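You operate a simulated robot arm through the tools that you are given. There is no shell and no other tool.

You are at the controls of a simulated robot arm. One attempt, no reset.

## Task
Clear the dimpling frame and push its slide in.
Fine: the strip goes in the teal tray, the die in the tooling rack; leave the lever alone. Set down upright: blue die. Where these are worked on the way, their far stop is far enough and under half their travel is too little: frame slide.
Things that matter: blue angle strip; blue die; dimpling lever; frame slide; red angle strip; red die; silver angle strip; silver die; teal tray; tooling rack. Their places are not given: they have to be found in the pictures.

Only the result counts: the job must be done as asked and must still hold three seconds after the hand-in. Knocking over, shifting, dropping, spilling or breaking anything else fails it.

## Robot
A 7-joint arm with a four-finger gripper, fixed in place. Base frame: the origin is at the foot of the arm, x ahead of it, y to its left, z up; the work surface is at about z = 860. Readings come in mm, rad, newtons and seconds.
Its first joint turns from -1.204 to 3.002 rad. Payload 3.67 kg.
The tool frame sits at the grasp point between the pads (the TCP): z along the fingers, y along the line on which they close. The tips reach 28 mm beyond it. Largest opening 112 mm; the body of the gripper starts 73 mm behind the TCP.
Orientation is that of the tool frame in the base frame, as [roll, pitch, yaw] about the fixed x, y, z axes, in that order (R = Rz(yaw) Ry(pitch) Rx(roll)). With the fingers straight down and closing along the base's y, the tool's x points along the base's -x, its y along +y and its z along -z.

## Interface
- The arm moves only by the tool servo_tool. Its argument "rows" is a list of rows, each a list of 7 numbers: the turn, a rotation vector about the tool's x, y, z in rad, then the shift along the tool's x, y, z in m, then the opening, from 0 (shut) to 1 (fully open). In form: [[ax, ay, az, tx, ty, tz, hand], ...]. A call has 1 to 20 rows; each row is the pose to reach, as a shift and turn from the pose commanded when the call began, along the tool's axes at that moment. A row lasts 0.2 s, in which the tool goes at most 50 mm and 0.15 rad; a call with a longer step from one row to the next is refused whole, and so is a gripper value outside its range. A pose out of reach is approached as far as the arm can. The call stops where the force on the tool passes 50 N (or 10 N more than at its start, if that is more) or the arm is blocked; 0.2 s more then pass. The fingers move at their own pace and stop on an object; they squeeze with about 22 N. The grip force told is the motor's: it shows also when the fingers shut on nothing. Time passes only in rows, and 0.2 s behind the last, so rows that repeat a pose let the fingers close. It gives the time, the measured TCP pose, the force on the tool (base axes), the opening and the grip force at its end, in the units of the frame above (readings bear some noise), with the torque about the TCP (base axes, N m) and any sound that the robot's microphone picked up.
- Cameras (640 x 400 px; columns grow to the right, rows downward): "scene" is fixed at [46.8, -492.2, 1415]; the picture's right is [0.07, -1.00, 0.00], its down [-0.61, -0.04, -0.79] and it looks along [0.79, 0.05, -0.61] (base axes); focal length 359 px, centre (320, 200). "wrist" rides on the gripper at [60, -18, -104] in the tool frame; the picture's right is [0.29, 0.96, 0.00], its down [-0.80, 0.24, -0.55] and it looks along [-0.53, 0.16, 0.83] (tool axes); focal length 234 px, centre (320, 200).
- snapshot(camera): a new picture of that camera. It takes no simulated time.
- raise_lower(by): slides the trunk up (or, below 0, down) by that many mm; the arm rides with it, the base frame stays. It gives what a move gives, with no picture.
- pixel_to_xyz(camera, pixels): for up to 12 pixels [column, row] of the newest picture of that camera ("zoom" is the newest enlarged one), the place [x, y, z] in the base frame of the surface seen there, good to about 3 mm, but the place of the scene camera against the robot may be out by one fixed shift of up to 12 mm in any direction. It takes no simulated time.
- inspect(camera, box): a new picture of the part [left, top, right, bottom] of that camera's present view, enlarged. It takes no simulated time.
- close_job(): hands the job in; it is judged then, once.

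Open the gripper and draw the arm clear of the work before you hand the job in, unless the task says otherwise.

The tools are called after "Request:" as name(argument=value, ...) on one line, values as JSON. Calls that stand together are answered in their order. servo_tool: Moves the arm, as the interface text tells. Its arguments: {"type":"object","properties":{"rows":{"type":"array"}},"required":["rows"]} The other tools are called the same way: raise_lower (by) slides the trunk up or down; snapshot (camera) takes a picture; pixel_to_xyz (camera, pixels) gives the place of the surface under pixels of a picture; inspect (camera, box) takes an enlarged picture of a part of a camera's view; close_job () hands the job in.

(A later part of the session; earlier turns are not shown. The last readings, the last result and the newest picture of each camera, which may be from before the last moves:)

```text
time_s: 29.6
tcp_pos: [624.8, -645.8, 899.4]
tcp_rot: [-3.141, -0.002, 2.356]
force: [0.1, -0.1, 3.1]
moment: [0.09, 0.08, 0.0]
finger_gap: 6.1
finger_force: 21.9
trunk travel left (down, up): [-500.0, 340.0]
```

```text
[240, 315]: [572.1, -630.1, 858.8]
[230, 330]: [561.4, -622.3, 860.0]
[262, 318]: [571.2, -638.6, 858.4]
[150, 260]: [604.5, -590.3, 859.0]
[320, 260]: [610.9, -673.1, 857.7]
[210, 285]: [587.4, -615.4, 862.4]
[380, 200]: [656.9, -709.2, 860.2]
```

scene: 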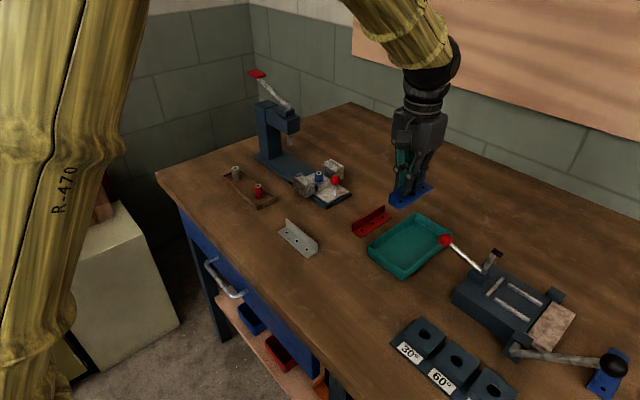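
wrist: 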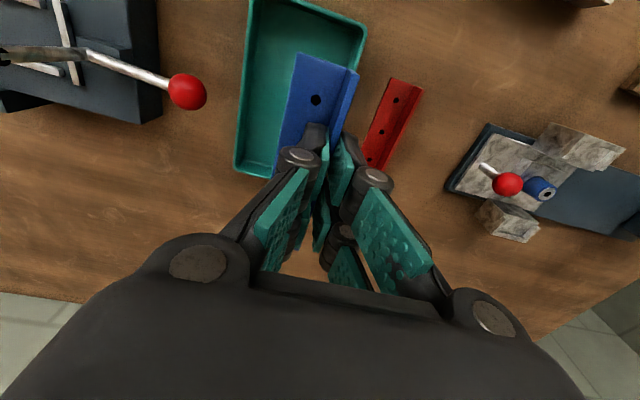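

Contact felt (3 N upward) at z≈899. I release by opening to ~24 mm, then rise straight up.

Request:
servo_tool(rows=[[0, 0, 0, 0, 0, 0, 0.1], [0, 0, 0, 0, 0, 0, 0.18], [0, 0, 0, 0, 0, 0, 0.2], [0, 0, 0, 0, 0, 0, 0.2], [0, 0, 0, 0, 0, -0.01, 0.2], [0, 0, 0, 0, 0, -0.03, 0.2], [0, 0, 0, 0, 0, -0.06, 0.2], [0, 0, 0, 0, 0, -0.1, 0.2], [0, 0, 0, 0, 0, -0.14, 0.2], [0, 0, 0, 0, 0, -0.18, 0.2], [0, 0, 0, 0, 0, -0.18, 0.2]])

Request:
snapshot(camera="wrist")

Request:
snapshot(camera="scene")

```text
time_s: 32.0
tcp_pos: [626.1, -646.9, 1076.8]
tcp_rot: [-3.141, -0.004, 2.358]
force: [-0.5, 0.6, 0.0]
moment: [0.01, 0.0, -0.02]
finger_gap: 22.3
finger_force: 0.0
trunk travel left (down, up): [-500.0, 340.0]
```

```text
taken
```

wrist: 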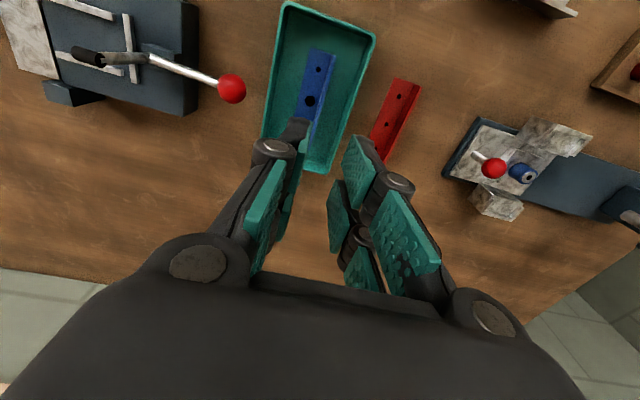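

```text
taken
```

scene: 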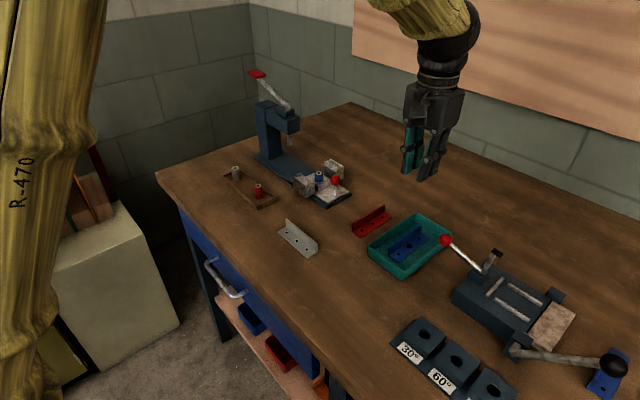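

The strip lies in the tray. Now I inspect the die in the nest and the rack.

Request:
inspect(camera="scene", box=[290, 150, 360, 210])

Request:
inspect(camera="wrist", box=[430, 100, 640, 240])

Request:
pixel_to_xyz(camera="wrist", pixels=[[526, 176], [518, 168], [494, 168], [482, 165], [500, 205], [550, 135], [590, 145], [484, 190], [503, 150], [530, 165], [466, 182], [492, 130]])

```text
6.67 times, centred on (325, 180) of scene
```

zoom: 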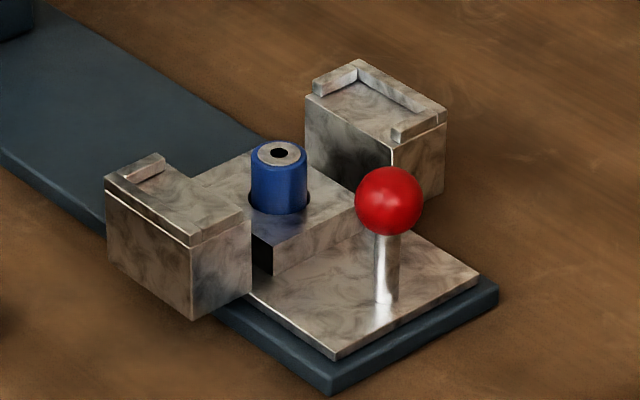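

```text
2.86 times, centred on (535, 170) of wrist
```

zoom: 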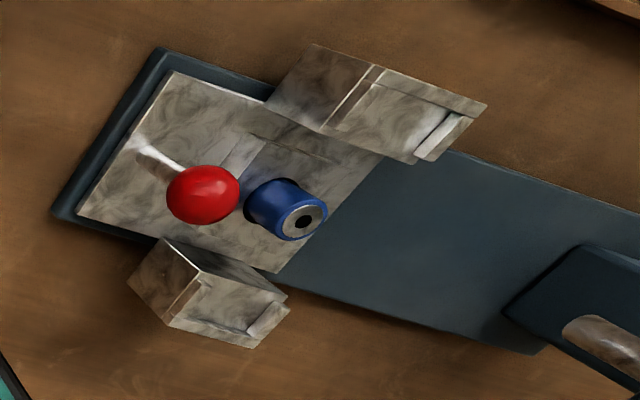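

```text
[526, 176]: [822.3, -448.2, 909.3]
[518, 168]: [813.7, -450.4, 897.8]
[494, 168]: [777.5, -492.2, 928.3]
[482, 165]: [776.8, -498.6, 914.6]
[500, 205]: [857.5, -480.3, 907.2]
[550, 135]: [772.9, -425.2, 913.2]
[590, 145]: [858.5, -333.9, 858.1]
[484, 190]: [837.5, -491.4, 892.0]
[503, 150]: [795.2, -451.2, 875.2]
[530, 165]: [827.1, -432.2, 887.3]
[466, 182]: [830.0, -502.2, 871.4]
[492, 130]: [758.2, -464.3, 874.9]
```

The blue die (top at (822–826,-447), z≈909) stands in a socket block; closing along the in/out axis (current yaw) fits. I look at the rack in the scene view.

Request:
inspect(camera="scene", box=[215, 155, 285, 215])

```text
6.67 times, centred on (250, 185) of scene
```

zoom: 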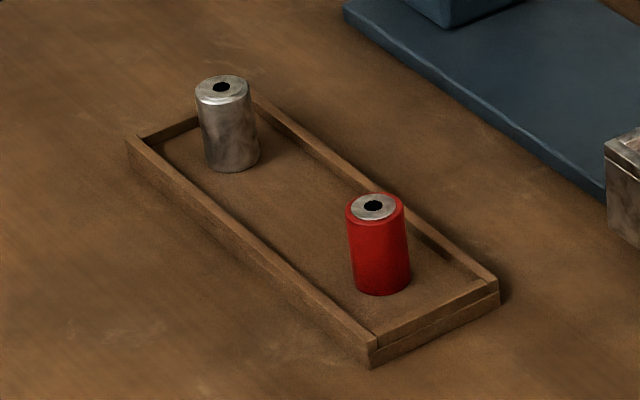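

Request:
pixel_to_xyz(camera="zoom", pixels=[[373, 206], [222, 87], [380, 292], [232, 170], [300, 200], [260, 170], [128, 142], [371, 348], [495, 285], [255, 98], [300, 240], [280, 210]])

Request:
inspect(camera="scene", box=[340, 190, 480, 300])

```text
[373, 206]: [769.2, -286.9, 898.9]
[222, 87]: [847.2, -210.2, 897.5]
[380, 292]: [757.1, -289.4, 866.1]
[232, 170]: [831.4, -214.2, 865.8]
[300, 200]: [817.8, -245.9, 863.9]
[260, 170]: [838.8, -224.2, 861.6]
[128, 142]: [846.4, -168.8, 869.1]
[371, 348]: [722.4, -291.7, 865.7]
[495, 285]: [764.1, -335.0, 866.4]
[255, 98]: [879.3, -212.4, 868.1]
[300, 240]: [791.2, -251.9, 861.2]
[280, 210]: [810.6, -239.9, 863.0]
```

```text
3.64 times, centred on (410, 245) of scene
```

zoom: 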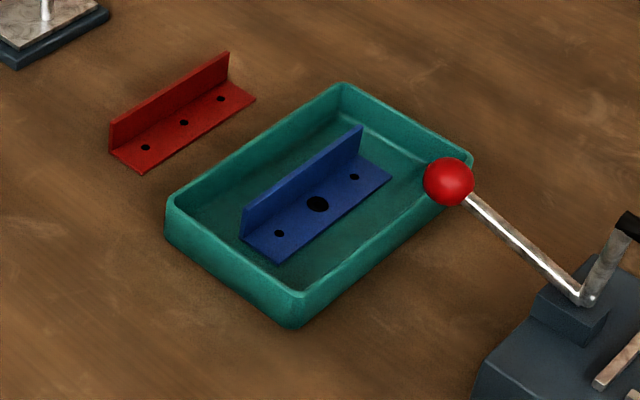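

The strip is well placed. I now move back over the die (826,-446) at height, opening 40 mm, and look.

Request:
servo_tool(rows=[[0, 0, 0, 0, 0.03, 0, 0.3], [0, 0, 0, 0, 0.07, 0, 0.36], [0, 0, 0, 0, 0.11, 0, 0.36], [0, 0, 0, 0, 0.15, 0, 0.36], [0, 0, 0, 0, 0.19, 0, 0.36], [0, 0, 0, 0, 0.23, 0, 0.36], [0, 0, 0, 0, 0.26, 0, 0.36], [0, 0, 0, 0, 0.283, 0, 0.36], [0, 0, 0, 0, 0.283, 0.04, 0.36], [0, 0, 0, 0, 0.283, 0.077, 0.36], [0, 0, 0, 0, 0.283, 0.077, 0.36]])

Request:
snapshot(camera="wrist")

Request:
inspect(camera="wrist", box=[220, 40, 460, 220])

```text
time_s: 34.4
tcp_pos: [825.4, -445.5, 1001.1]
tcp_rot: [3.141, 0.0, 2.356]
force: [0.5, 0.0, 0.6]
moment: [-0.01, -0.04, 0.03]
finger_gap: 40.5
finger_force: 0.0
trunk travel left (down, up): [-500.0, 340.0]
```

```text
taken
```

wrist: 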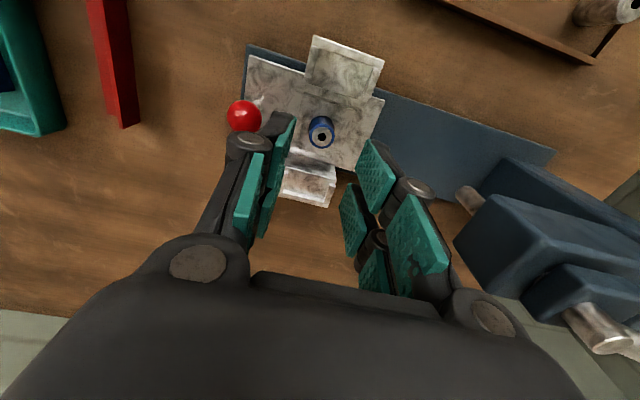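

```text
2.22 times, centred on (340, 130) of wrist
```

zoom: 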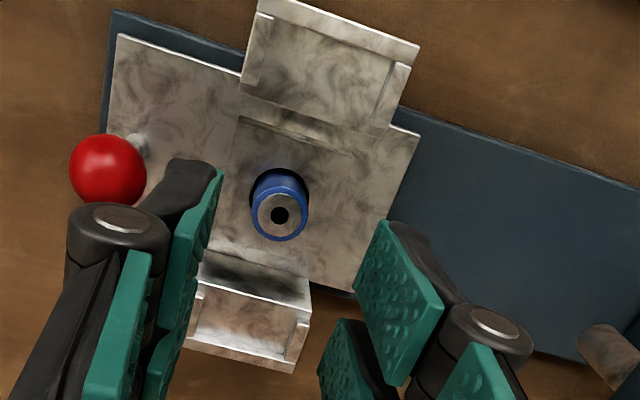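

Die top is at wrist (322,137). I measure it and the socket/ball around.

Request:
pixel_to_xyz(camera="zoom", pixels=[[265, 222], [294, 208], [279, 200], [279, 230], [265, 210], [293, 222], [279, 180], [230, 210], [340, 220], [320, 80], [250, 320], [107, 160]])

```text
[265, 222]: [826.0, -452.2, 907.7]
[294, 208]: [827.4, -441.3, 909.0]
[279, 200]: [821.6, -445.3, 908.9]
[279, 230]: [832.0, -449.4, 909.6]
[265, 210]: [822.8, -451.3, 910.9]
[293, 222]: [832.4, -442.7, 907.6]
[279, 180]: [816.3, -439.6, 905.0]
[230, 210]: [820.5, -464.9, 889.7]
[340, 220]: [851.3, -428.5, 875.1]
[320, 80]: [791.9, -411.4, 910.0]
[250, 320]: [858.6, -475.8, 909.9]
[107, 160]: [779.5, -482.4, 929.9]
```

Die centre is (827,-447), top z 909, socket top z≈890. I correct 2.2 mm in −x, narrow to ~35 mm and descend to z≈936 for a check.

Request:
servo_tool(rows=[[0, 0, 0, -0.0022, 0.0005, 0.02, 0.32], [0, 0, 0, -0.0022, 0.0005, 0.04, 0.32], [0, 0, 0, -0.0022, 0.0005, 0.055, 0.32], [0, 0, 0, -0.0022, 0.0005, 0.065, 0.32], [0, 0, 0, -0.0022, 0.0005, 0.065, 0.32]])

Request:
inspect(camera="wrist", box=[220, 80, 460, 240])

Request:
inspect(camera="scene", box=[270, 110, 380, 210])

```text
time_s: 35.6
tcp_pos: [826.6, -447.9, 935.7]
tcp_rot: [-3.141, -0.002, 2.355]
force: [0.3, 0.1, 0.6]
moment: [-0.02, 0.03, 0.0]
finger_gap: 35.8
finger_force: 0.0
trunk travel left (down, up): [-500.0, 340.0]
```

```text
2.50 times, centred on (340, 160) of wrist
```

zoom: 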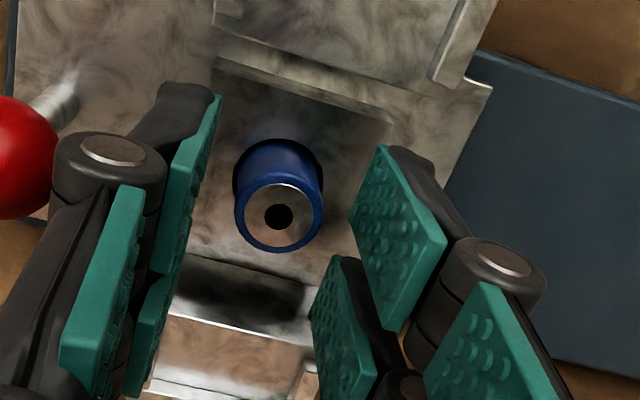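

```text
4.00 times, centred on (325, 160) of scene
```

zoom: 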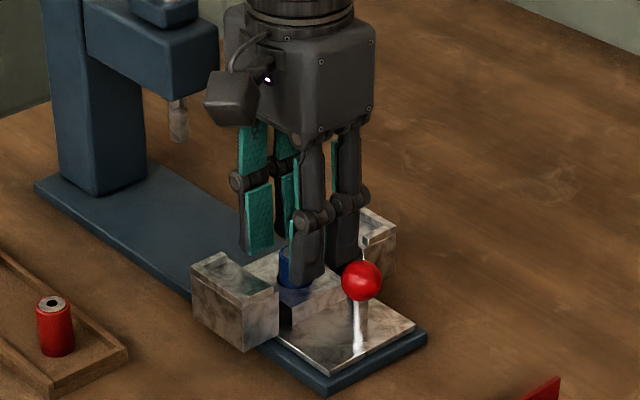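

The die is ~1.5–2 mm toward +y from the tool axis; I correct 1.5 mm, descend 16 mm and close gently on it.

Request:
servo_tool(rows=[[0, 0, 0, 0.0005, 0.0015, 0.004, 0.32], [0, 0, 0, 0.0005, 0.0015, 0.01, 0.32], [0, 0, 0, 0.0005, 0.0015, 0.016, 0.32], [0, 0, 0, 0.0005, 0.0015, 0.016, 0.26], [0, 0, 0, 0.0005, 0.0015, 0.016, 0.2], [0, 0, 0, 0.0005, 0.0015, 0.016, 0.1], [0, 0, 0, 0.0005, 0.0015, 0.016, 0], [0, 0, 0, 0.0005, 0.0015, 0.016, 0]])

Request:
inspect(camera="wrist", box=[220, 80, 460, 240])

Request:
inspect(camera="scene", box=[290, 140, 370, 210])

```text
time_s: 37.4
tcp_pos: [828.2, -445.7, 920.0]
tcp_rot: [-3.141, -0.001, 2.358]
force: [-0.7, 0.4, -0.4]
moment: [-0.01, 0.0, -0.01]
finger_gap: 18.5
finger_force: 22.0
trunk travel left (down, up): [-500.0, 340.0]
```

```text
2.50 times, centred on (340, 160) of wrist
```

zoom: 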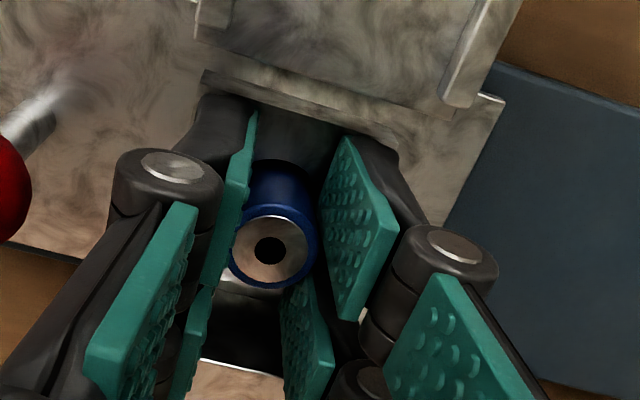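

```text
5.71 times, centred on (330, 175) of scene
```

zoom: 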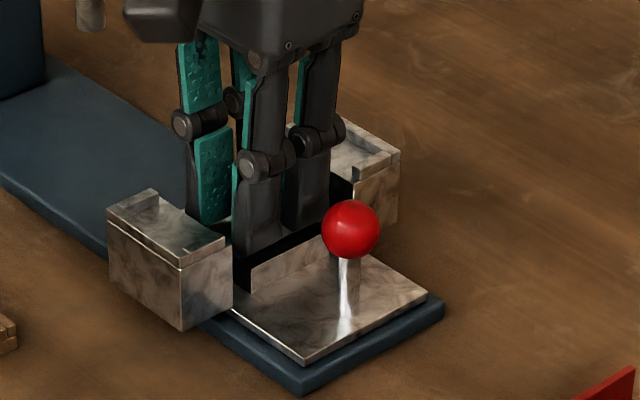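

The die is held (gap 18.5, 22 N), centred at wrist (319,180). I lift straight up slowly.

Request:
servo_tool(rows=[[0, 0, 0, 0, 0, -0.004, 0], [0, 0, 0, 0, 0, -0.008, 0], [0, 0, 0, 0, 0, -0.013, 0], [0, 0, 0, 0, 0, -0.019, 0], [0, 0, 0, 0, 0, -0.026, 0], [0, 0, 0, 0, 0, -0.034, 0], [0, 0, 0, 0, 0, -0.044, 0], [0, 0, 0, 0, 0, -0.044, 0]])

Request:
inspect(camera="scene", box=[280, 120, 370, 210])

Request:
inspect(camera="wrist", box=[220, 80, 460, 240])

```text
time_s: 39.2
tcp_pos: [828.3, -446.1, 964.1]
tcp_rot: [-3.14, -0.003, 2.356]
force: [0.4, -0.6, -0.5]
moment: [-0.01, -0.02, 0.0]
finger_gap: 18.5
finger_force: 22.1
trunk travel left (down, up): [-500.0, 340.0]
```

```text
4.44 times, centred on (325, 165) of scene
```

zoom: 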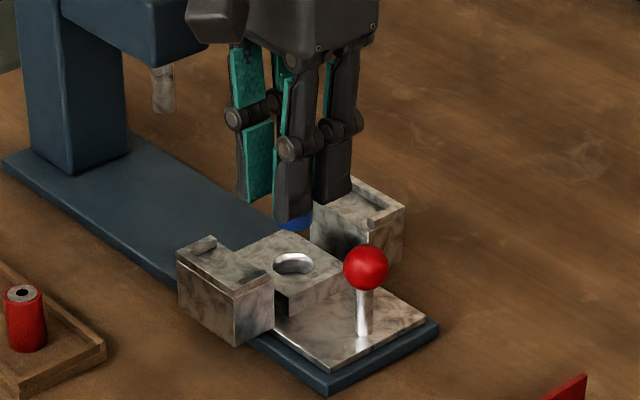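

```text
2.50 times, centred on (340, 160) of wrist
```

zoom: 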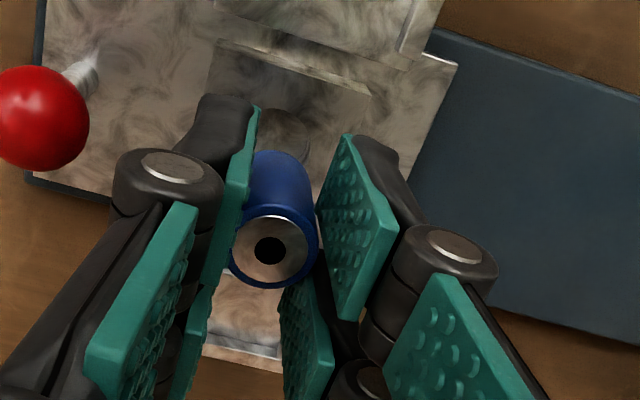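

The die is out and upright. I raise to z≈1005, move sideways along tool +x 145 mm, then inward 122 mm to above the middle of the rack (≈(812,-257)).

Request:
servo_tool(rows=[[0, 0, 0, 0, 0, -0.02, 0], [0, 0, 0, 0, 0, -0.041, 0], [0, 0, 0, 0.025, 0, -0.041, 0], [0, 0, 0, 0.055, 0, -0.041, 0], [0, 0, 0, 0.085, 0, -0.041, 0], [0, 0, 0, 0.115, 0, -0.041, 0], [0, 0, 0, 0.145, 0, -0.041, 0], [0, 0, 0, 0.145, 0.025, -0.041, 0], [0, 0, 0, 0.145, 0.055, -0.041, 0], [0, 0, 0, 0.145, 0.085, -0.041, 0], [0, 0, 0, 0.145, 0.11, -0.041, 0], [0, 0, 0, 0.145, 0.122, -0.041, 0], [0, 0, 0, 0.145, 0.122, -0.041, 0]])

Request:
snapshot(camera="wrist")

Request:
snapshot(camera="scene")

```text
time_s: 42.0
tcp_pos: [811.3, -256.5, 1004.7]
tcp_rot: [3.14, 0.002, 2.356]
force: [0.0, -0.5, -0.2]
moment: [0.0, 0.02, -0.02]
finger_gap: 18.7
finger_force: 22.0
trunk travel left (down, up): [-500.0, 340.0]
```

```text
taken
```

wrist: 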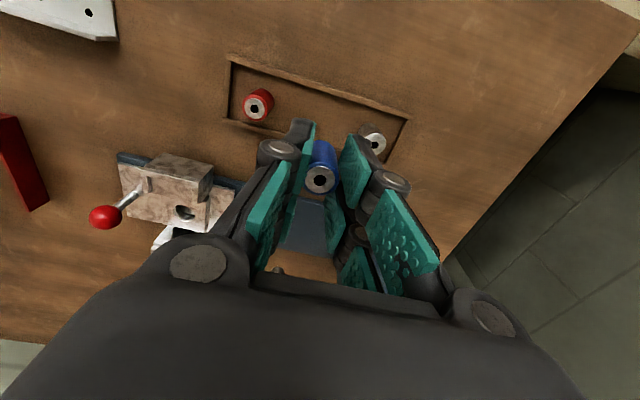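

```text
taken
```

scene: 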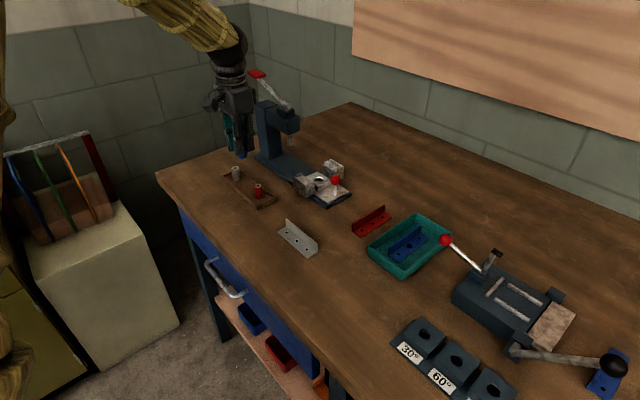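

The rack is under the die in the wrist view: red die top (255,107), silver top (375,142). I enlarge and measure them and the rims.

Request:
inspect(camera="wrist", box=[210, 40, 430, 210])

Request:
pixel_to_xyz(camera="wrist", pixels=[[255, 103], [255, 113], [247, 107], [263, 109], [375, 137], [375, 148], [369, 141], [382, 144], [300, 95], [320, 88], [405, 121], [229, 118]])

```text
2.35 times, centred on (320, 125) of wrist
```

zoom: 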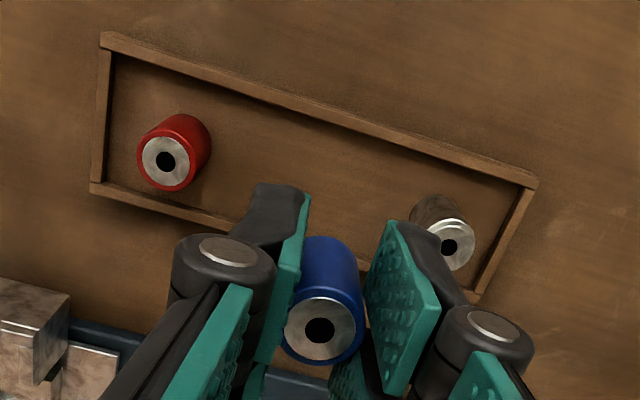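

```text
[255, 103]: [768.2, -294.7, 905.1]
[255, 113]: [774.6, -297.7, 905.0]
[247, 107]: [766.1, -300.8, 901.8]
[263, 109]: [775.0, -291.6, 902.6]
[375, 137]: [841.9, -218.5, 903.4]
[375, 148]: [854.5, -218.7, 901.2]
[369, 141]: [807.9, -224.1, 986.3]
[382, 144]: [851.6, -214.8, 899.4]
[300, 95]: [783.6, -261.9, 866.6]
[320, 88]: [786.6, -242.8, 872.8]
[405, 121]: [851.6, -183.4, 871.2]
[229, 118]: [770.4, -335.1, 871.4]
```

Rack middle is at (810,-257.6), floor z≈866.5, dies' height ≈37, so set-down TCP z ≈ 914. I shift −1.7 mm in y and lower to z≈926 first.

Request:
servo_tool(rows=[[0, 0, 0, 0, -0.0017, 0.015, 0], [0, 0, 0, 0, -0.0017, 0.035, 0], [0, 0, 0, 0, -0.0017, 0.055, 0], [0, 0, 0, 0, -0.0017, 0.07, 0], [0, 0, 0, 0, -0.0017, 0.079, 0], [0, 0, 0, 0, -0.0017, 0.079, 0]])

Request:
inspect(camera="scene", box=[205, 120, 305, 220])

Request:
inspect(camera="wrist", box=[170, 40, 470, 240])

```text
time_s: 43.4
tcp_pos: [809.9, -258.8, 925.7]
tcp_rot: [-3.14, 0.0, 2.354]
force: [0.5, 0.2, -0.5]
moment: [-0.03, 0.01, 0.0]
finger_gap: 18.4
finger_force: 22.3
trunk travel left (down, up): [-500.0, 340.0]
```

```text
4.00 times, centred on (255, 170) of scene
```

zoom: 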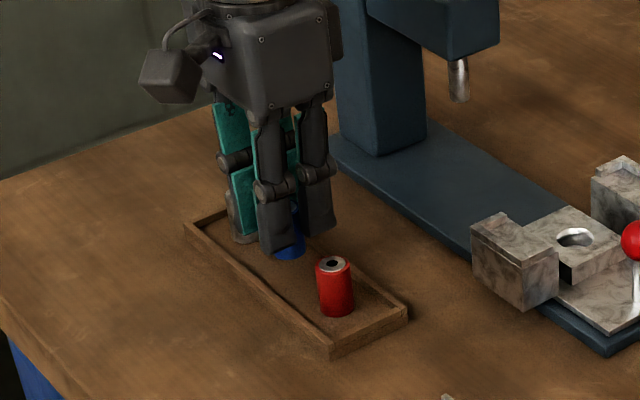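

```text
2.00 times, centred on (320, 140) of wrist
```

zoom: 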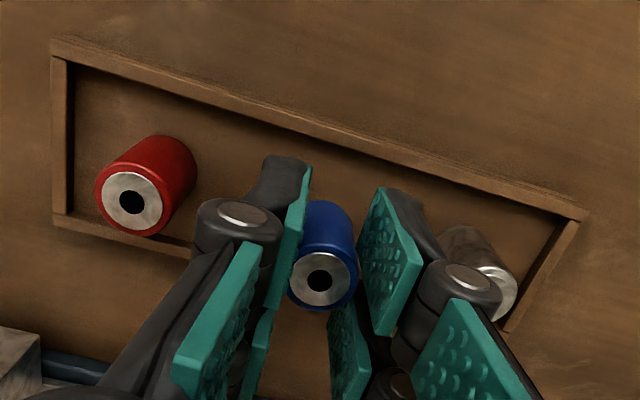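

The die hangs between red and silver dies with room on both sides. I lower in small steps to find the floor.

Request:
servo_tool(rows=[[0, 0, 0, 0, 0, 0.003, 0], [0, 0, 0, 0, 0, 0.006, 0], [0, 0, 0, 0, 0, 0.008, 0], [0, 0, 0, 0, 0, 0.009, 0]])

```text
time_s: 44.4
tcp_pos: [809.4, -258.9, 917.0]
tcp_rot: [-3.141, 0.0, 2.355]
force: [0.6, 1.3, -0.8]
moment: [0.0, 0.0, 0.0]
finger_gap: 18.6
finger_force: 21.7
trunk travel left (down, up): [-500.0, 340.0]
```

No contact at z≈917; I continue 1 mm per step.

Request:
servo_tool(rows=[[0, 0, 0, 0, 0, 0.001, 0], [0, 0, 0, 0, 0, 0.002, 0], [0, 0, 0, 0, 0, 0.002, 0]])

Request:
inspect(camera="scene", box=[235, 155, 285, 205])

```text
time_s: 45.2
tcp_pos: [810.9, -260.2, 915.8]
tcp_rot: [3.141, 0.001, 2.355]
force: [-0.5, -0.3, -1.3]
moment: [-0.01, -0.03, -0.02]
finger_gap: 18.7
finger_force: 21.9
trunk travel left (down, up): [-500.0, 340.0]
```

```text
8.00 times, centred on (260, 180) of scene
```

zoom: 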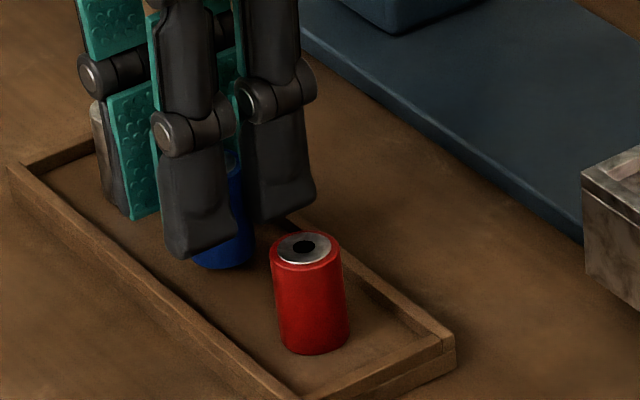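

Still no contact at z≈915; continue 1 mm steps.

Request:
servo_tool(rows=[[0, 0, 0, 0, 0, 0.001, 0], [0, 0, 0, 0, 0, 0.002, 0], [0, 0, 0, 0, 0, 0.002, 0]])

```text
time_s: 46.0
tcp_pos: [809.3, -258.1, 913.1]
tcp_rot: [-3.14, 0.0, 2.356]
force: [0.2, 0.5, -0.7]
moment: [-0.02, -0.04, -0.01]
finger_gap: 18.5
finger_force: 21.6
trunk travel left (down, up): [-500.0, 340.0]
```

Free still at z≈913; go on.

Request:
servo_tool(rows=[[0, 0, 0, 0, 0, 0.001, 0], [0, 0, 0, 0, 0, 0.002, 0], [0, 0, 0, 0, 0, 0.002, 0]])

Request:
inspect(camera="scene", box=[235, 155, 285, 205])

```text
time_s: 46.8
tcp_pos: [811.3, -259.0, 912.7]
tcp_rot: [3.141, 0.002, 2.357]
force: [0.4, 0.2, 2.7]
moment: [0.0, -0.01, 0.0]
finger_gap: 18.6
finger_force: 22.3
trunk travel left (down, up): [-500.0, 340.0]
```

```text
8.00 times, centred on (260, 180) of scene
```

zoom: 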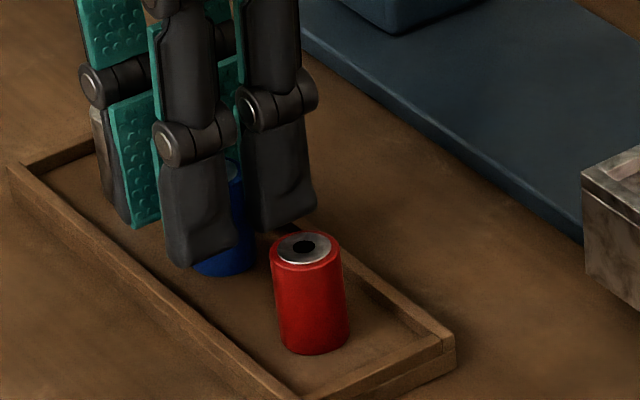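

Contact felt (≈3 N up). I open slowly to ~32 mm and rise straight up.

Request:
servo_tool(rows=[[0, 0, 0, 0, 0, 0.0003, 0.17], [0, 0, 0, 0, 0, 0.0003, 0.2], [0, 0, 0, 0, 0, 0.0003, 0.24], [0, 0, 0, 0, 0, 0.0003, 0.28], [0, 0, 0, 0, 0, 0.0003, 0.28], [0, 0, 0, 0, 0, -0.01, 0.28], [0, 0, 0, 0, 0, -0.025, 0.28], [0, 0, 0, 0, 0, -0.045, 0.28], [0, 0, 0, 0, 0, -0.075, 0.28], [0, 0, 0, 0, 0, -0.11, 0.28], [0, 0, 0, 0, 0, -0.15, 0.28], [0, 0, 0, 0, 0, -0.15, 0.28]])

Request:
snapshot(camera="wrist")

Request:
inspect(camera="scene", box=[205, 140, 295, 220])

```text
time_s: 49.4
tcp_pos: [810.2, -258.6, 1060.4]
tcp_rot: [-3.141, -0.002, 2.356]
force: [-0.3, -0.1, 0.2]
moment: [0.04, -0.01, 0.03]
finger_gap: 31.5
finger_force: 0.1
trunk travel left (down, up): [-500.0, 340.0]
```

```text
taken
```

wrist: 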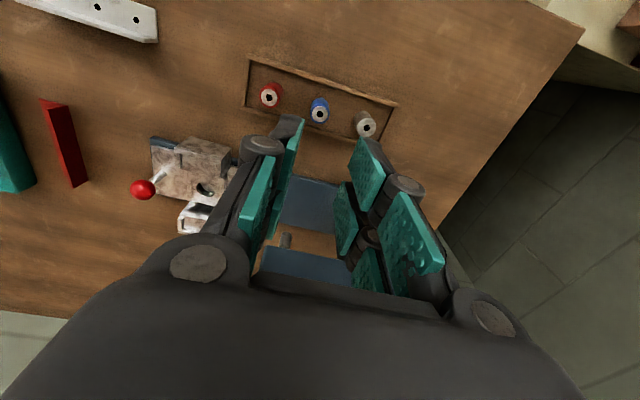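

```text
5.00 times, centred on (250, 180) of scene
```

zoom: 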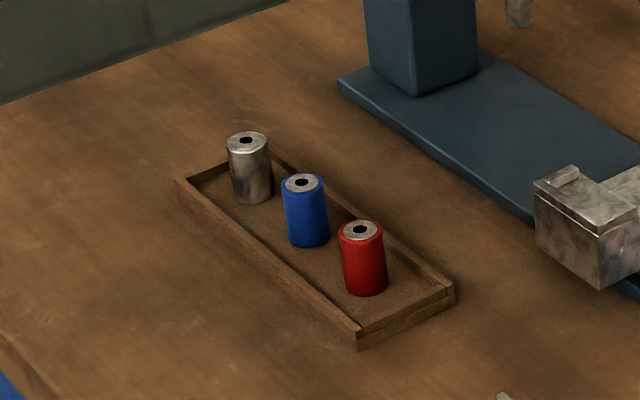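

The blue die stands upright in the middle of the rack, neighbours untouched. Now back out: first outward (−y 233 mm), then sideways (−x 145 mm) to the front of the slide at height.

Request:
servo_tool(rows=[[0, 0, 0, 0, -0.03, 0, 0.5], [0, 0, 0, 0, -0.07, 0, 0.6], [0, 0, 0, 0, -0.11, 0, 0.8], [0, 0, 0, 0, -0.15, 0, 1], [0, 0, 0, 0, -0.19, 0, 1], [0, 0, 0, 0, -0.22, 0, 1], [0, 0, 0, -0.01, -0.2335, 0, 1], [0, 0, 0, -0.045, -0.2335, 0, 1], [0, 0, 0, -0.085, -0.2335, 0, 1], [0, 0, 0, -0.12, -0.2335, 0, 1], [0, 0, 0, -0.145, -0.2335, 0, 1], [0, 0, 0, -0.145, -0.2335, 0, 1]])

```text
time_s: 52.0
tcp_pos: [747.5, -525.5, 1061.7]
tcp_rot: [3.141, -0.001, 2.356]
force: [-0.6, 0.3, 0.2]
moment: [-0.01, -0.03, -0.04]
finger_gap: 111.8
finger_force: 0.0
trunk travel left (down, up): [-500.0, 340.0]
```

I turn the tool back by −1.571 about its z, to yaw −135°, so it closes across the slide axis.

Request:
servo_tool(rows=[[0, 0, -0.14, 0, 0, 0, 1], [0, 0, -0.28, 0, 0, 0, 1], [0, 0, -0.42, 0, 0, 0, 1], [0, 0, -0.56, 0, 0, 0, 1], [0, 0, -0.7, 0, 0, 0, 1], [0, 0, -0.84, 0, 0, 0, 1], [0, 0, -0.98, 0, 0, 0, 1], [0, 0, -1.12, 0, 0, 0, 1], [0, 0, -1.26, 0, 0, 0, 1], [0, 0, -1.4, 0, 0, 0, 1], [0, 0, -1.5, 0, 0, 0, 1], [0, 0, -1.571, 0, 0, 0, 1], [0, 0, -1.571, 0, 0, 0, 1]])

```text
time_s: 54.8
tcp_pos: [747.9, -526.5, 1061.0]
tcp_rot: [3.139, 0.0, -2.355]
force: [0.7, 0.1, -0.2]
moment: [0.0, -0.01, 0.02]
finger_gap: 112.0
finger_force: 0.0
trunk travel left (down, up): [-500.0, 340.0]
```

Now tilt by −0.4 about tool y and lower 24 mm to the pre-grasp pose, then look at the knob.

Request:
servo_tool(rows=[[0, -0.13, 0, 0, 0, 0.008, 1], [0, -0.27, 0, 0, 0, 0.016, 1], [0, -0.4, 0, 0, 0, 0.024, 1], [0, -0.4, 0, 0, 0, 0.024, 1]])

Request:
snapshot(camera="wrist")

Request:
inspect(camera="wrist", box=[220, 60, 420, 200])

```text
time_s: 55.8
tcp_pos: [748.1, -525.5, 1038.0]
tcp_rot: [3.141, 0.402, -2.357]
force: [0.9, 0.0, -0.8]
moment: [-0.01, -0.04, -0.02]
finger_gap: 112.0
finger_force: 0.0
trunk travel left (down, up): [-500.0, 340.0]
```

```text
taken
```

wrist: 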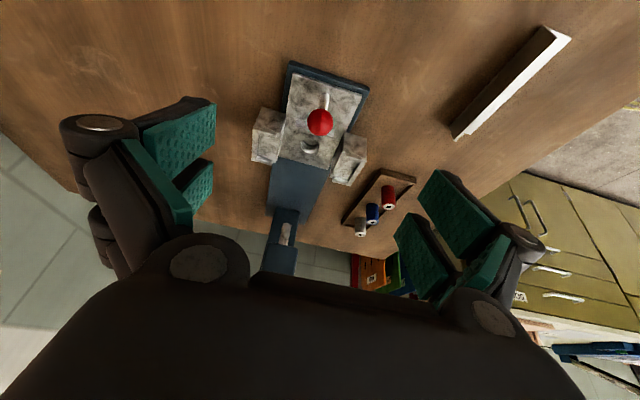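

```text
2.86 times, centred on (320, 130) of wrist
```

zoom: 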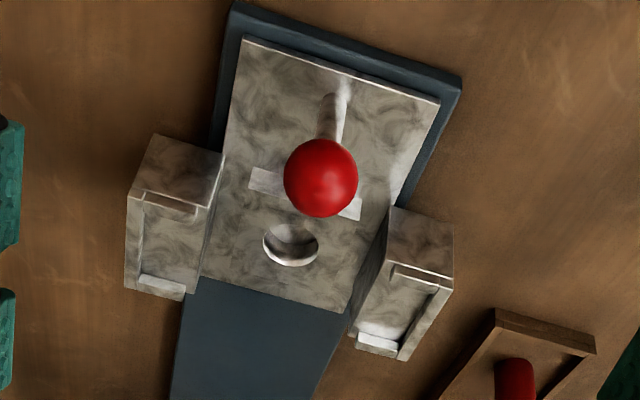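

The knob is at wrist (320,122), matching the line at 130 mm ahead. I verify its position.

Request:
pixel_to_xyz(camera="wrist", pixels=[[320, 122], [320, 115], [320, 129], [310, 122], [330, 122]])

```text
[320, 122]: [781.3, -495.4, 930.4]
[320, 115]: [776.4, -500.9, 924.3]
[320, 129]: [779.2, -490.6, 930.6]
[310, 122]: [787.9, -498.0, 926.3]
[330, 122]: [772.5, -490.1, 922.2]
```

Knob centre ≈ (784,-490,918). I advance 130 mm and close on it.

Request:
servo_tool(rows=[[0, 0, 0, 0, 0, 0.03, 1], [0, 0, 0, 0, 0, 0.06, 1], [0, 0, 0, 0, 0, 0.09, 1], [0, 0, 0, 0, 0, 0.115, 1], [0, 0, 0, 0, 0, 0.13, 1], [0, 0, 0, 0, 0, 0.13, 0.6], [0, 0, 0, 0, 0, 0.13, 0.35], [0, 0, 0, 0, 0, 0.13, 0.15], [0, 0, 0, 0, 0, 0.13, 0], [0, 0, 0, 0, 0, 0.13, 0]])

Request:
inspect(camera="wrist", box=[200, 70, 440, 240])

```text
time_s: 58.0
tcp_pos: [783.2, -489.2, 917.2]
tcp_rot: [3.14, 0.4, -2.358]
force: [-5.1, 8.0, -4.7]
moment: [0.1, -0.11, 0.05]
finger_gap: 22.9
finger_force: 45.0
trunk travel left (down, up): [-500.0, 340.0]
```

```text
2.35 times, centred on (320, 155) of wrist
```

zoom: 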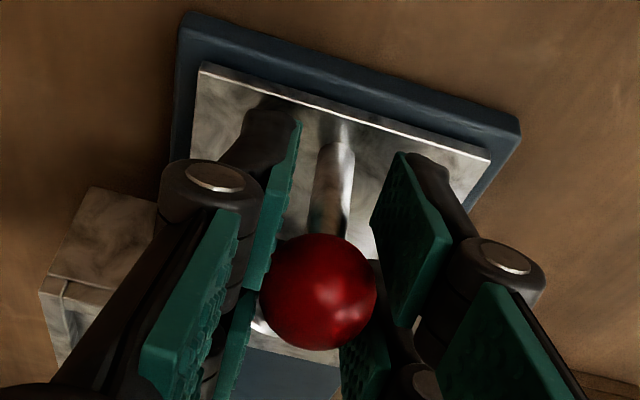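

The knob is held with little side load. I push inward 56 mm first (tx −0.921, tz +0.389 per unit).

Request:
servo_tool(rows=[[0, 0, 0, -0.0046, 0.0007, 0.0019, 0], [0, 0, 0, -0.011, 0.0007, 0.0046, 0], [0, 0, 0, -0.0184, 0.0007, 0.0078, 0], [0, 0, 0, -0.0258, 0.0007, 0.0109, 0], [0, 0, 0, -0.0332, 0.0007, 0.014, 0], [0, 0, 0, -0.0405, 0.0007, 0.0171, 0], [0, 0, 0, -0.047, 0.0007, 0.0199, 0], [0, 0, 0, -0.0516, 0.0007, 0.0218, 0], [0, 0, 0, -0.0516, 0.0007, 0.0218, 0]])

Request:
inspect(camera="wrist", box=[200, 70, 440, 240])

```text
time_s: 60.0
tcp_pos: [823.4, -450.9, 916.9]
tcp_rot: [-3.141, 0.4, -2.357]
force: [-5.3, 4.5, -2.3]
moment: [0.18, -0.21, -0.02]
finger_gap: 22.9
finger_force: 45.1
trunk travel left (down, up): [-500.0, 340.0]
```

```text
2.35 times, centred on (320, 155) of wrist
```

zoom: 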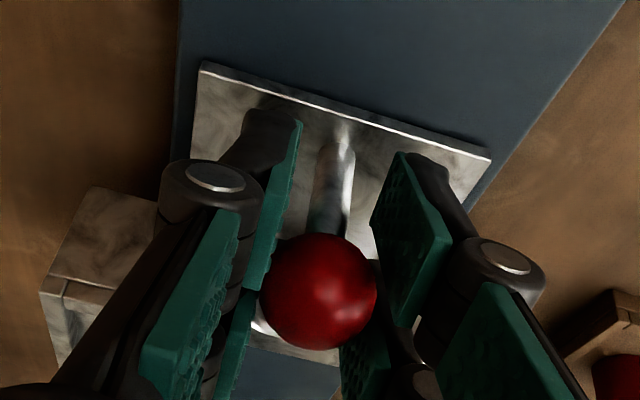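

Slid 55 mm smoothly. I push another 52 mm.

Request:
servo_tool(rows=[[0, 0, 0, -0.0046, 0.0003, 0.0019, 0], [0, 0, 0, -0.011, 0.0003, 0.0046, 0], [0, 0, 0, -0.0184, 0.0003, 0.0078, 0], [0, 0, 0, -0.0258, 0.0003, 0.0109, 0], [0, 0, 0, -0.0332, 0.0003, 0.014, 0], [0, 0, 0, -0.0405, 0.0003, 0.0171, 0], [0, 0, 0, -0.0479, 0.0003, 0.0202, 0], [0, 0, 0, -0.0479, 0.0003, 0.0202, 0]])

```text
time_s: 61.8
tcp_pos: [859.6, -412.5, 918.4]
tcp_rot: [3.139, 0.402, -2.357]
force: [-1.3, 1.4, -2.9]
moment: [0.1, -0.08, -0.05]
finger_gap: 22.8
finger_force: 44.8
trunk travel left (down, up): [-500.0, 340.0]
```

About 9 mm short of the original position; I push in small steps to find the inner stop.

Request:
servo_tool(rows=[[0, 0, 0, -0.0018, 0, 0.0008, 0], [0, 0, 0, -0.0037, 0, 0.0016, 0], [0, 0, 0, -0.0055, 0, 0.0023, 0], [0, 0, 0, -0.0074, 0, 0.0031, 0], [0, 0, 0, -0.0092, 0, 0.0039, 0], [0, 0, 0, -0.011, 0, 0.0047, 0], [0, 0, 0, -0.011, 0, 0.0047, 0]])

Request:
inspect(camera="wrist", box=[200, 70, 440, 240])

```text
time_s: 63.4
tcp_pos: [867.8, -405.3, 918.5]
tcp_rot: [3.14, 0.399, -2.356]
force: [-4.6, -2.0, -2.9]
moment: [-0.08, 0.07, -0.02]
finger_gap: 22.6
finger_force: 45.3
trunk travel left (down, up): [-500.0, 340.0]
```

```text
2.35 times, centred on (320, 155) of wrist
```

zoom: 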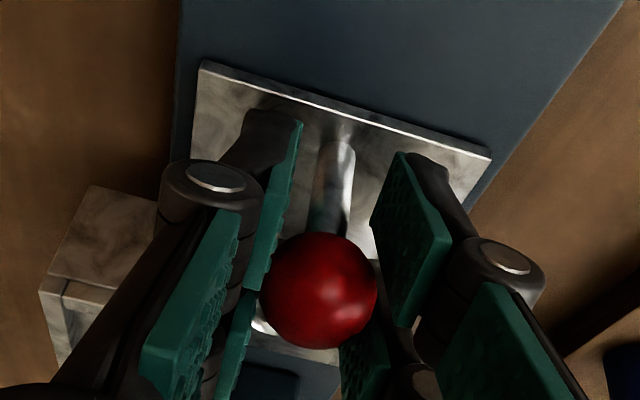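

Only ~5 N of resistance appears at (868,-405). I push a little further, 6 mm, to be sure it is on the stop.

Request:
servo_tool(rows=[[0, 0, 0, -0.0014, 0, 0.0006, 0], [0, 0, 0, -0.0028, 0, 0.0012, 0], [0, 0, 0, -0.0041, 0, 0.0018, 0], [0, 0, 0, -0.0055, 0, 0.0023, 0], [0, 0, 0, -0.0055, 0, 0.0023, 0]])

Request:
inspect(camera="wrist", box=[200, 70, 440, 240])

```text
time_s: 64.6
tcp_pos: [870.2, -404.7, 918.1]
tcp_rot: [3.142, 0.401, -2.356]
force: [-33.7, -25.1, 4.3]
moment: [-0.6, 0.29, -0.19]
finger_gap: 21.5
finger_force: 45.3
trunk travel left (down, up): [-500.0, 340.0]
```

```text
2.35 times, centred on (320, 155) of wrist
```

zoom: 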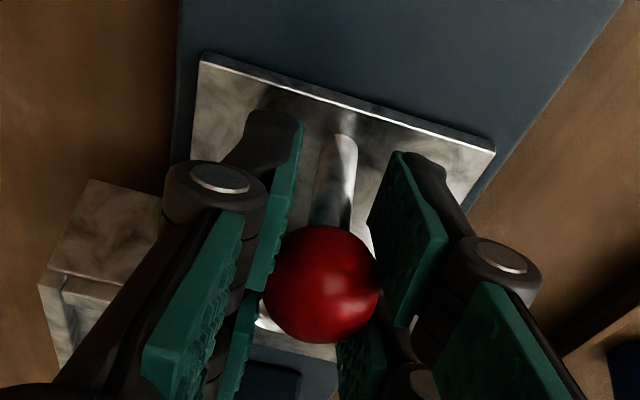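

The push force rose to ~42 N and the ball slipped in the pads: inner stop reached. I open and retreat along the tool axis.

Request:
servo_tool(rows=[[0, 0, 0, 0, 0, 0, 0.3], [0, 0, 0, 0, 0, 0, 0.6], [0, 0, 0, 0, 0, 0, 1], [0, 0, 0, 0, 0, 0, 1], [0, 0, 0, 0, 0, -0.03, 1], [0, 0, 0, 0, 0, -0.065, 1], [0, 0, 0, 0, 0, -0.1, 1], [0, 0, 0, 0, 0, -0.14, 1], [0, 0, 0, 0, 0, -0.18, 1], [0, 0, 0, 0, 0, -0.18, 1]])

Request:
snapshot(camera="wrist")

Request:
inspect(camera="wrist", box=[220, 60, 420, 240])

```text
time_s: 66.8
tcp_pos: [822.3, -451.0, 1083.0]
tcp_rot: [3.14, 0.399, -2.356]
force: [-0.5, -0.9, -0.1]
moment: [0.02, 0.01, 0.01]
finger_gap: 111.8
finger_force: 0.2
trunk travel left (down, up): [-500.0, 340.0]
```

```text
taken
```

wrist: 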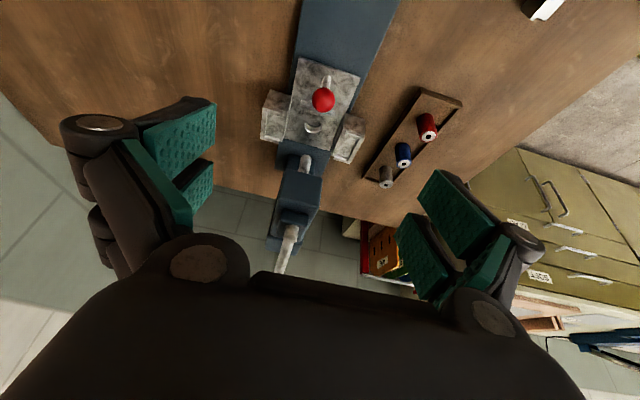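

```text
2.22 times, centred on (320, 150) of wrist
```

zoom: 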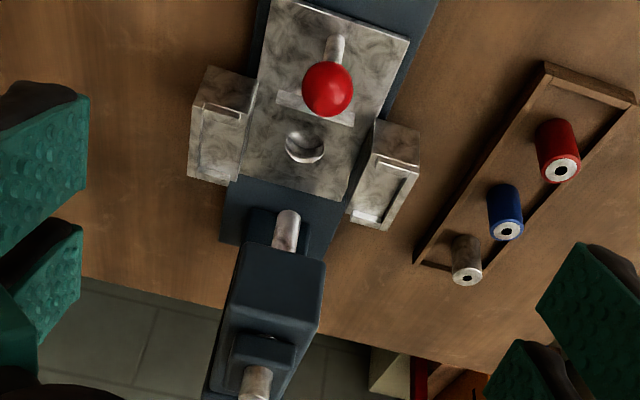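

The slide appears in; I verify with measurements of the knob, socket and slide front corners against the first ones ((887,-436),(834,-388)).

Request:
pixel_to_xyz(camera="zoom", pixels=[[327, 88], [272, 4], [406, 38], [305, 150], [290, 155], [322, 145], [225, 75], [400, 140], [285, 235]])

Request:
servo_tool(rows=[[0, 0.1, 0, 0.02, 0, -0.02, 1], [0, 0.2, 0, 0.04, 0, -0.04, 1], [0, 0.3, 0, 0.07, 0, -0.06, 1], [0, 0.4, 0, 0.1, 0, -0.08, 1], [0, 0.4, 0, 0.13, 0, -0.1, 1], [0, 0.4, 0, 0.16, 0, -0.12, 1], [0, 0.4, 0, 0.16, 0, -0.12, 1]])

Request:
snapshot(camera="scene")

```text
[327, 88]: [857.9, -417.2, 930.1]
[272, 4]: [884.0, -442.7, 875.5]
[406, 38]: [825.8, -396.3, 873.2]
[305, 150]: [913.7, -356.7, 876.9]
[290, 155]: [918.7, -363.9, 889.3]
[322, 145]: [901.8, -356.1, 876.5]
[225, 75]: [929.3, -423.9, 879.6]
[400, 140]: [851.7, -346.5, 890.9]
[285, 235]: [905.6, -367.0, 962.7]
```

```text
time_s: 68.4
tcp_pos: [683.9, -587.6, 1129.6]
tcp_rot: [3.14, -0.002, -2.358]
force: [0.5, 0.1, 0.8]
moment: [0.02, 0.01, -0.01]
finger_gap: 112.2
finger_force: 0.0
trunk travel left (down, up): [-500.0, 340.0]
```

```text
taken
```

scene: 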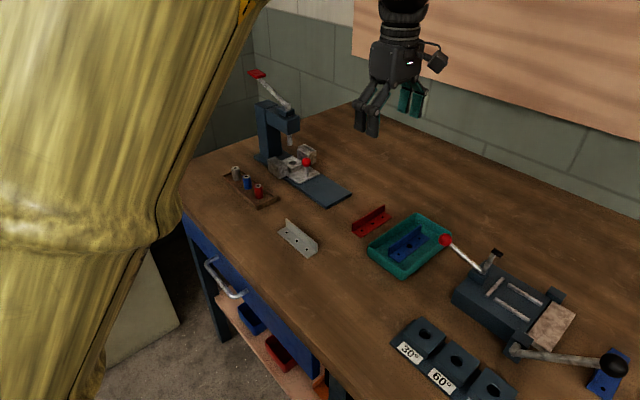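

The measurements hint the slide may be a few mm short of its original place, so I compare with the same zoom box as in the beginning (knob was at (335,227) in that enlarged view).

Request:
inspect(camera="scene", box=[240, 90, 360, 215])

Request:
inspect(camera="scene", box=[250, 120, 330, 200])

```text
3.20 times, centred on (300, 152) of scene
```

zoom: 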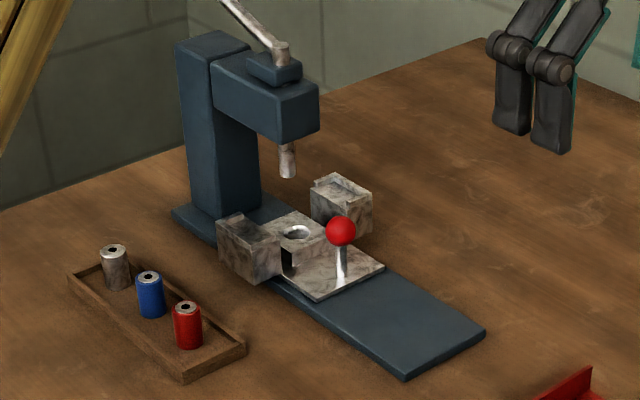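

```text
5.00 times, centred on (290, 160) of scene
```

zoom: 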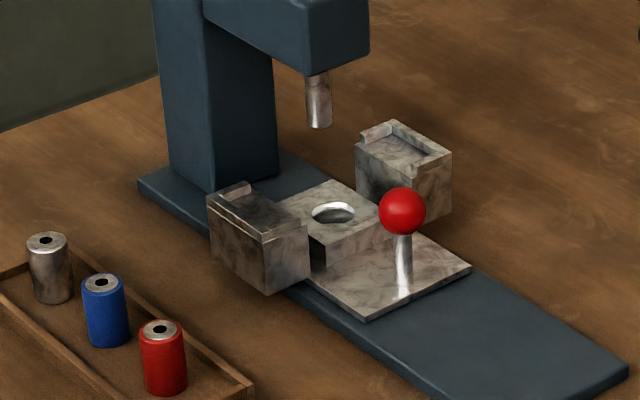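

Same fixed view: knob now at (402,211) vs (393,205) originally, so the slide rebounded ~7 mm out after the hard push. I go back to re-grip and push it home gently, unloading before release.

Request:
servo_tool(rows=[[0, -0.13, 0, -0.03, 0, 0.01, 1], [0, -0.27, 0, -0.07, 0, 0.025, 1], [0, -0.4, 0, -0.11, -0.0014, 0.045, 1], [0, -0.4, 0, -0.15, -0.0014, 0.07, 1], [0, -0.4, 0, -0.185, -0.0014, 0.09, 1], [0, -0.4, 0, -0.205, -0.0014, 0.101, 1], [0, -0.4, 0, -0.205, -0.0014, 0.101, 1]])

Request:
snapshot(camera="wrist")

Request:
inspect(camera="wrist", box=[220, 60, 420, 240])

```text
time_s: 70.0
tcp_pos: [831.8, -443.5, 1030.9]
tcp_rot: [3.141, 0.4, -2.357]
force: [0.4, -0.5, -0.6]
moment: [0.0, 0.02, 0.0]
finger_gap: 112.0
finger_force: 0.0
trunk travel left (down, up): [-500.0, 340.0]
```

```text
taken
```

wrist: 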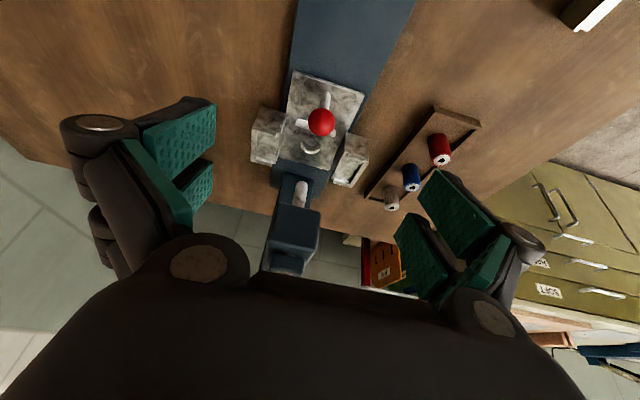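

```text
2.22 times, centred on (320, 150) of wrist
```

zoom: 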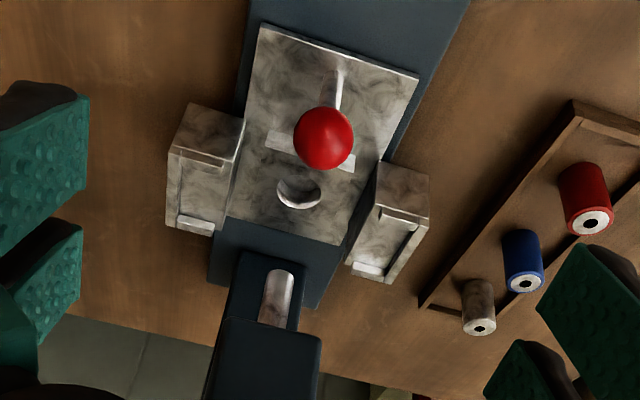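

Knob at wrist (321.5,122): about 122 mm ahead, offset ~1.5 mm outward and 1 mm in +y. I advance with that correction and close.

Request:
servo_tool(rows=[[0, 0, 0, 0.0015, 0.001, 0.03, 1], [0, 0, 0, 0.0015, 0.001, 0.06, 1], [0, 0, 0, 0.0015, 0.001, 0.09, 1], [0, 0, 0, 0.0015, 0.001, 0.11, 1], [0, 0, 0, 0.0015, 0.001, 0.122, 1], [0, 0, 0, 0.0015, 0.001, 0.122, 0.6], [0, 0, 0, 0.0015, 0.001, 0.122, 0.35], [0, 0, 0, 0.0015, 0.001, 0.122, 0.15], [0, 0, 0, 0.0015, 0.001, 0.122, 0], [0, 0, 0, 0.0015, 0.001, 0.122, 0]])

Request:
inspect(camera="wrist", box=[200, 70, 440, 240])

Request:
inspect(camera="scene", box=[250, 120, 330, 200])

```text
time_s: 72.2
tcp_pos: [863.5, -409.8, 917.3]
tcp_rot: [3.141, 0.4, -2.357]
force: [-2.3, 4.7, -2.2]
moment: [0.07, -0.09, 0.04]
finger_gap: 21.5
finger_force: 45.3
trunk travel left (down, up): [-500.0, 340.0]
```

```text
2.35 times, centred on (320, 155) of wrist
```

zoom: 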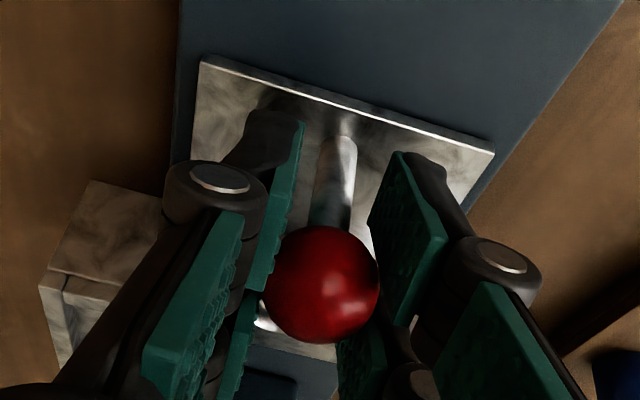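

```text
5.00 times, centred on (290, 160) of scene
```

zoom: 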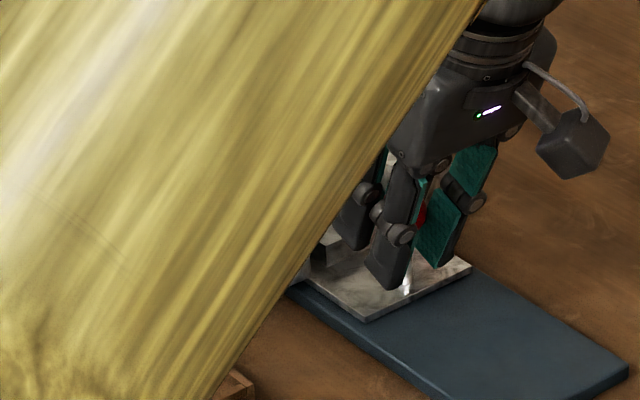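

Gripped again; the slide sits ~7.7 mm short. I push 7.5 mm in small steps and read the force.

Request:
servo_tool(rows=[[0, 0, 0, -0.0018, 0, 0.0008, 0], [0, 0, 0, -0.0037, 0, 0.0016, 0], [0, 0, 0, -0.0055, 0, 0.0023, 0], [0, 0, 0, -0.0069, 0, 0.0029, 0], [0, 0, 0, -0.0069, 0, 0.0029, 0], [0, 0, 0, -0.0069, 0, 0.0029, 0]])

```text
time_s: 73.6
tcp_pos: [867.7, -403.8, 918.6]
tcp_rot: [3.141, 0.403, -2.357]
force: [-5.1, 3.2, -1.1]
moment: [-0.08, 0.03, -0.02]
finger_gap: 21.7
finger_force: 45.1
trunk travel left (down, up): [-500.0, 340.0]
```

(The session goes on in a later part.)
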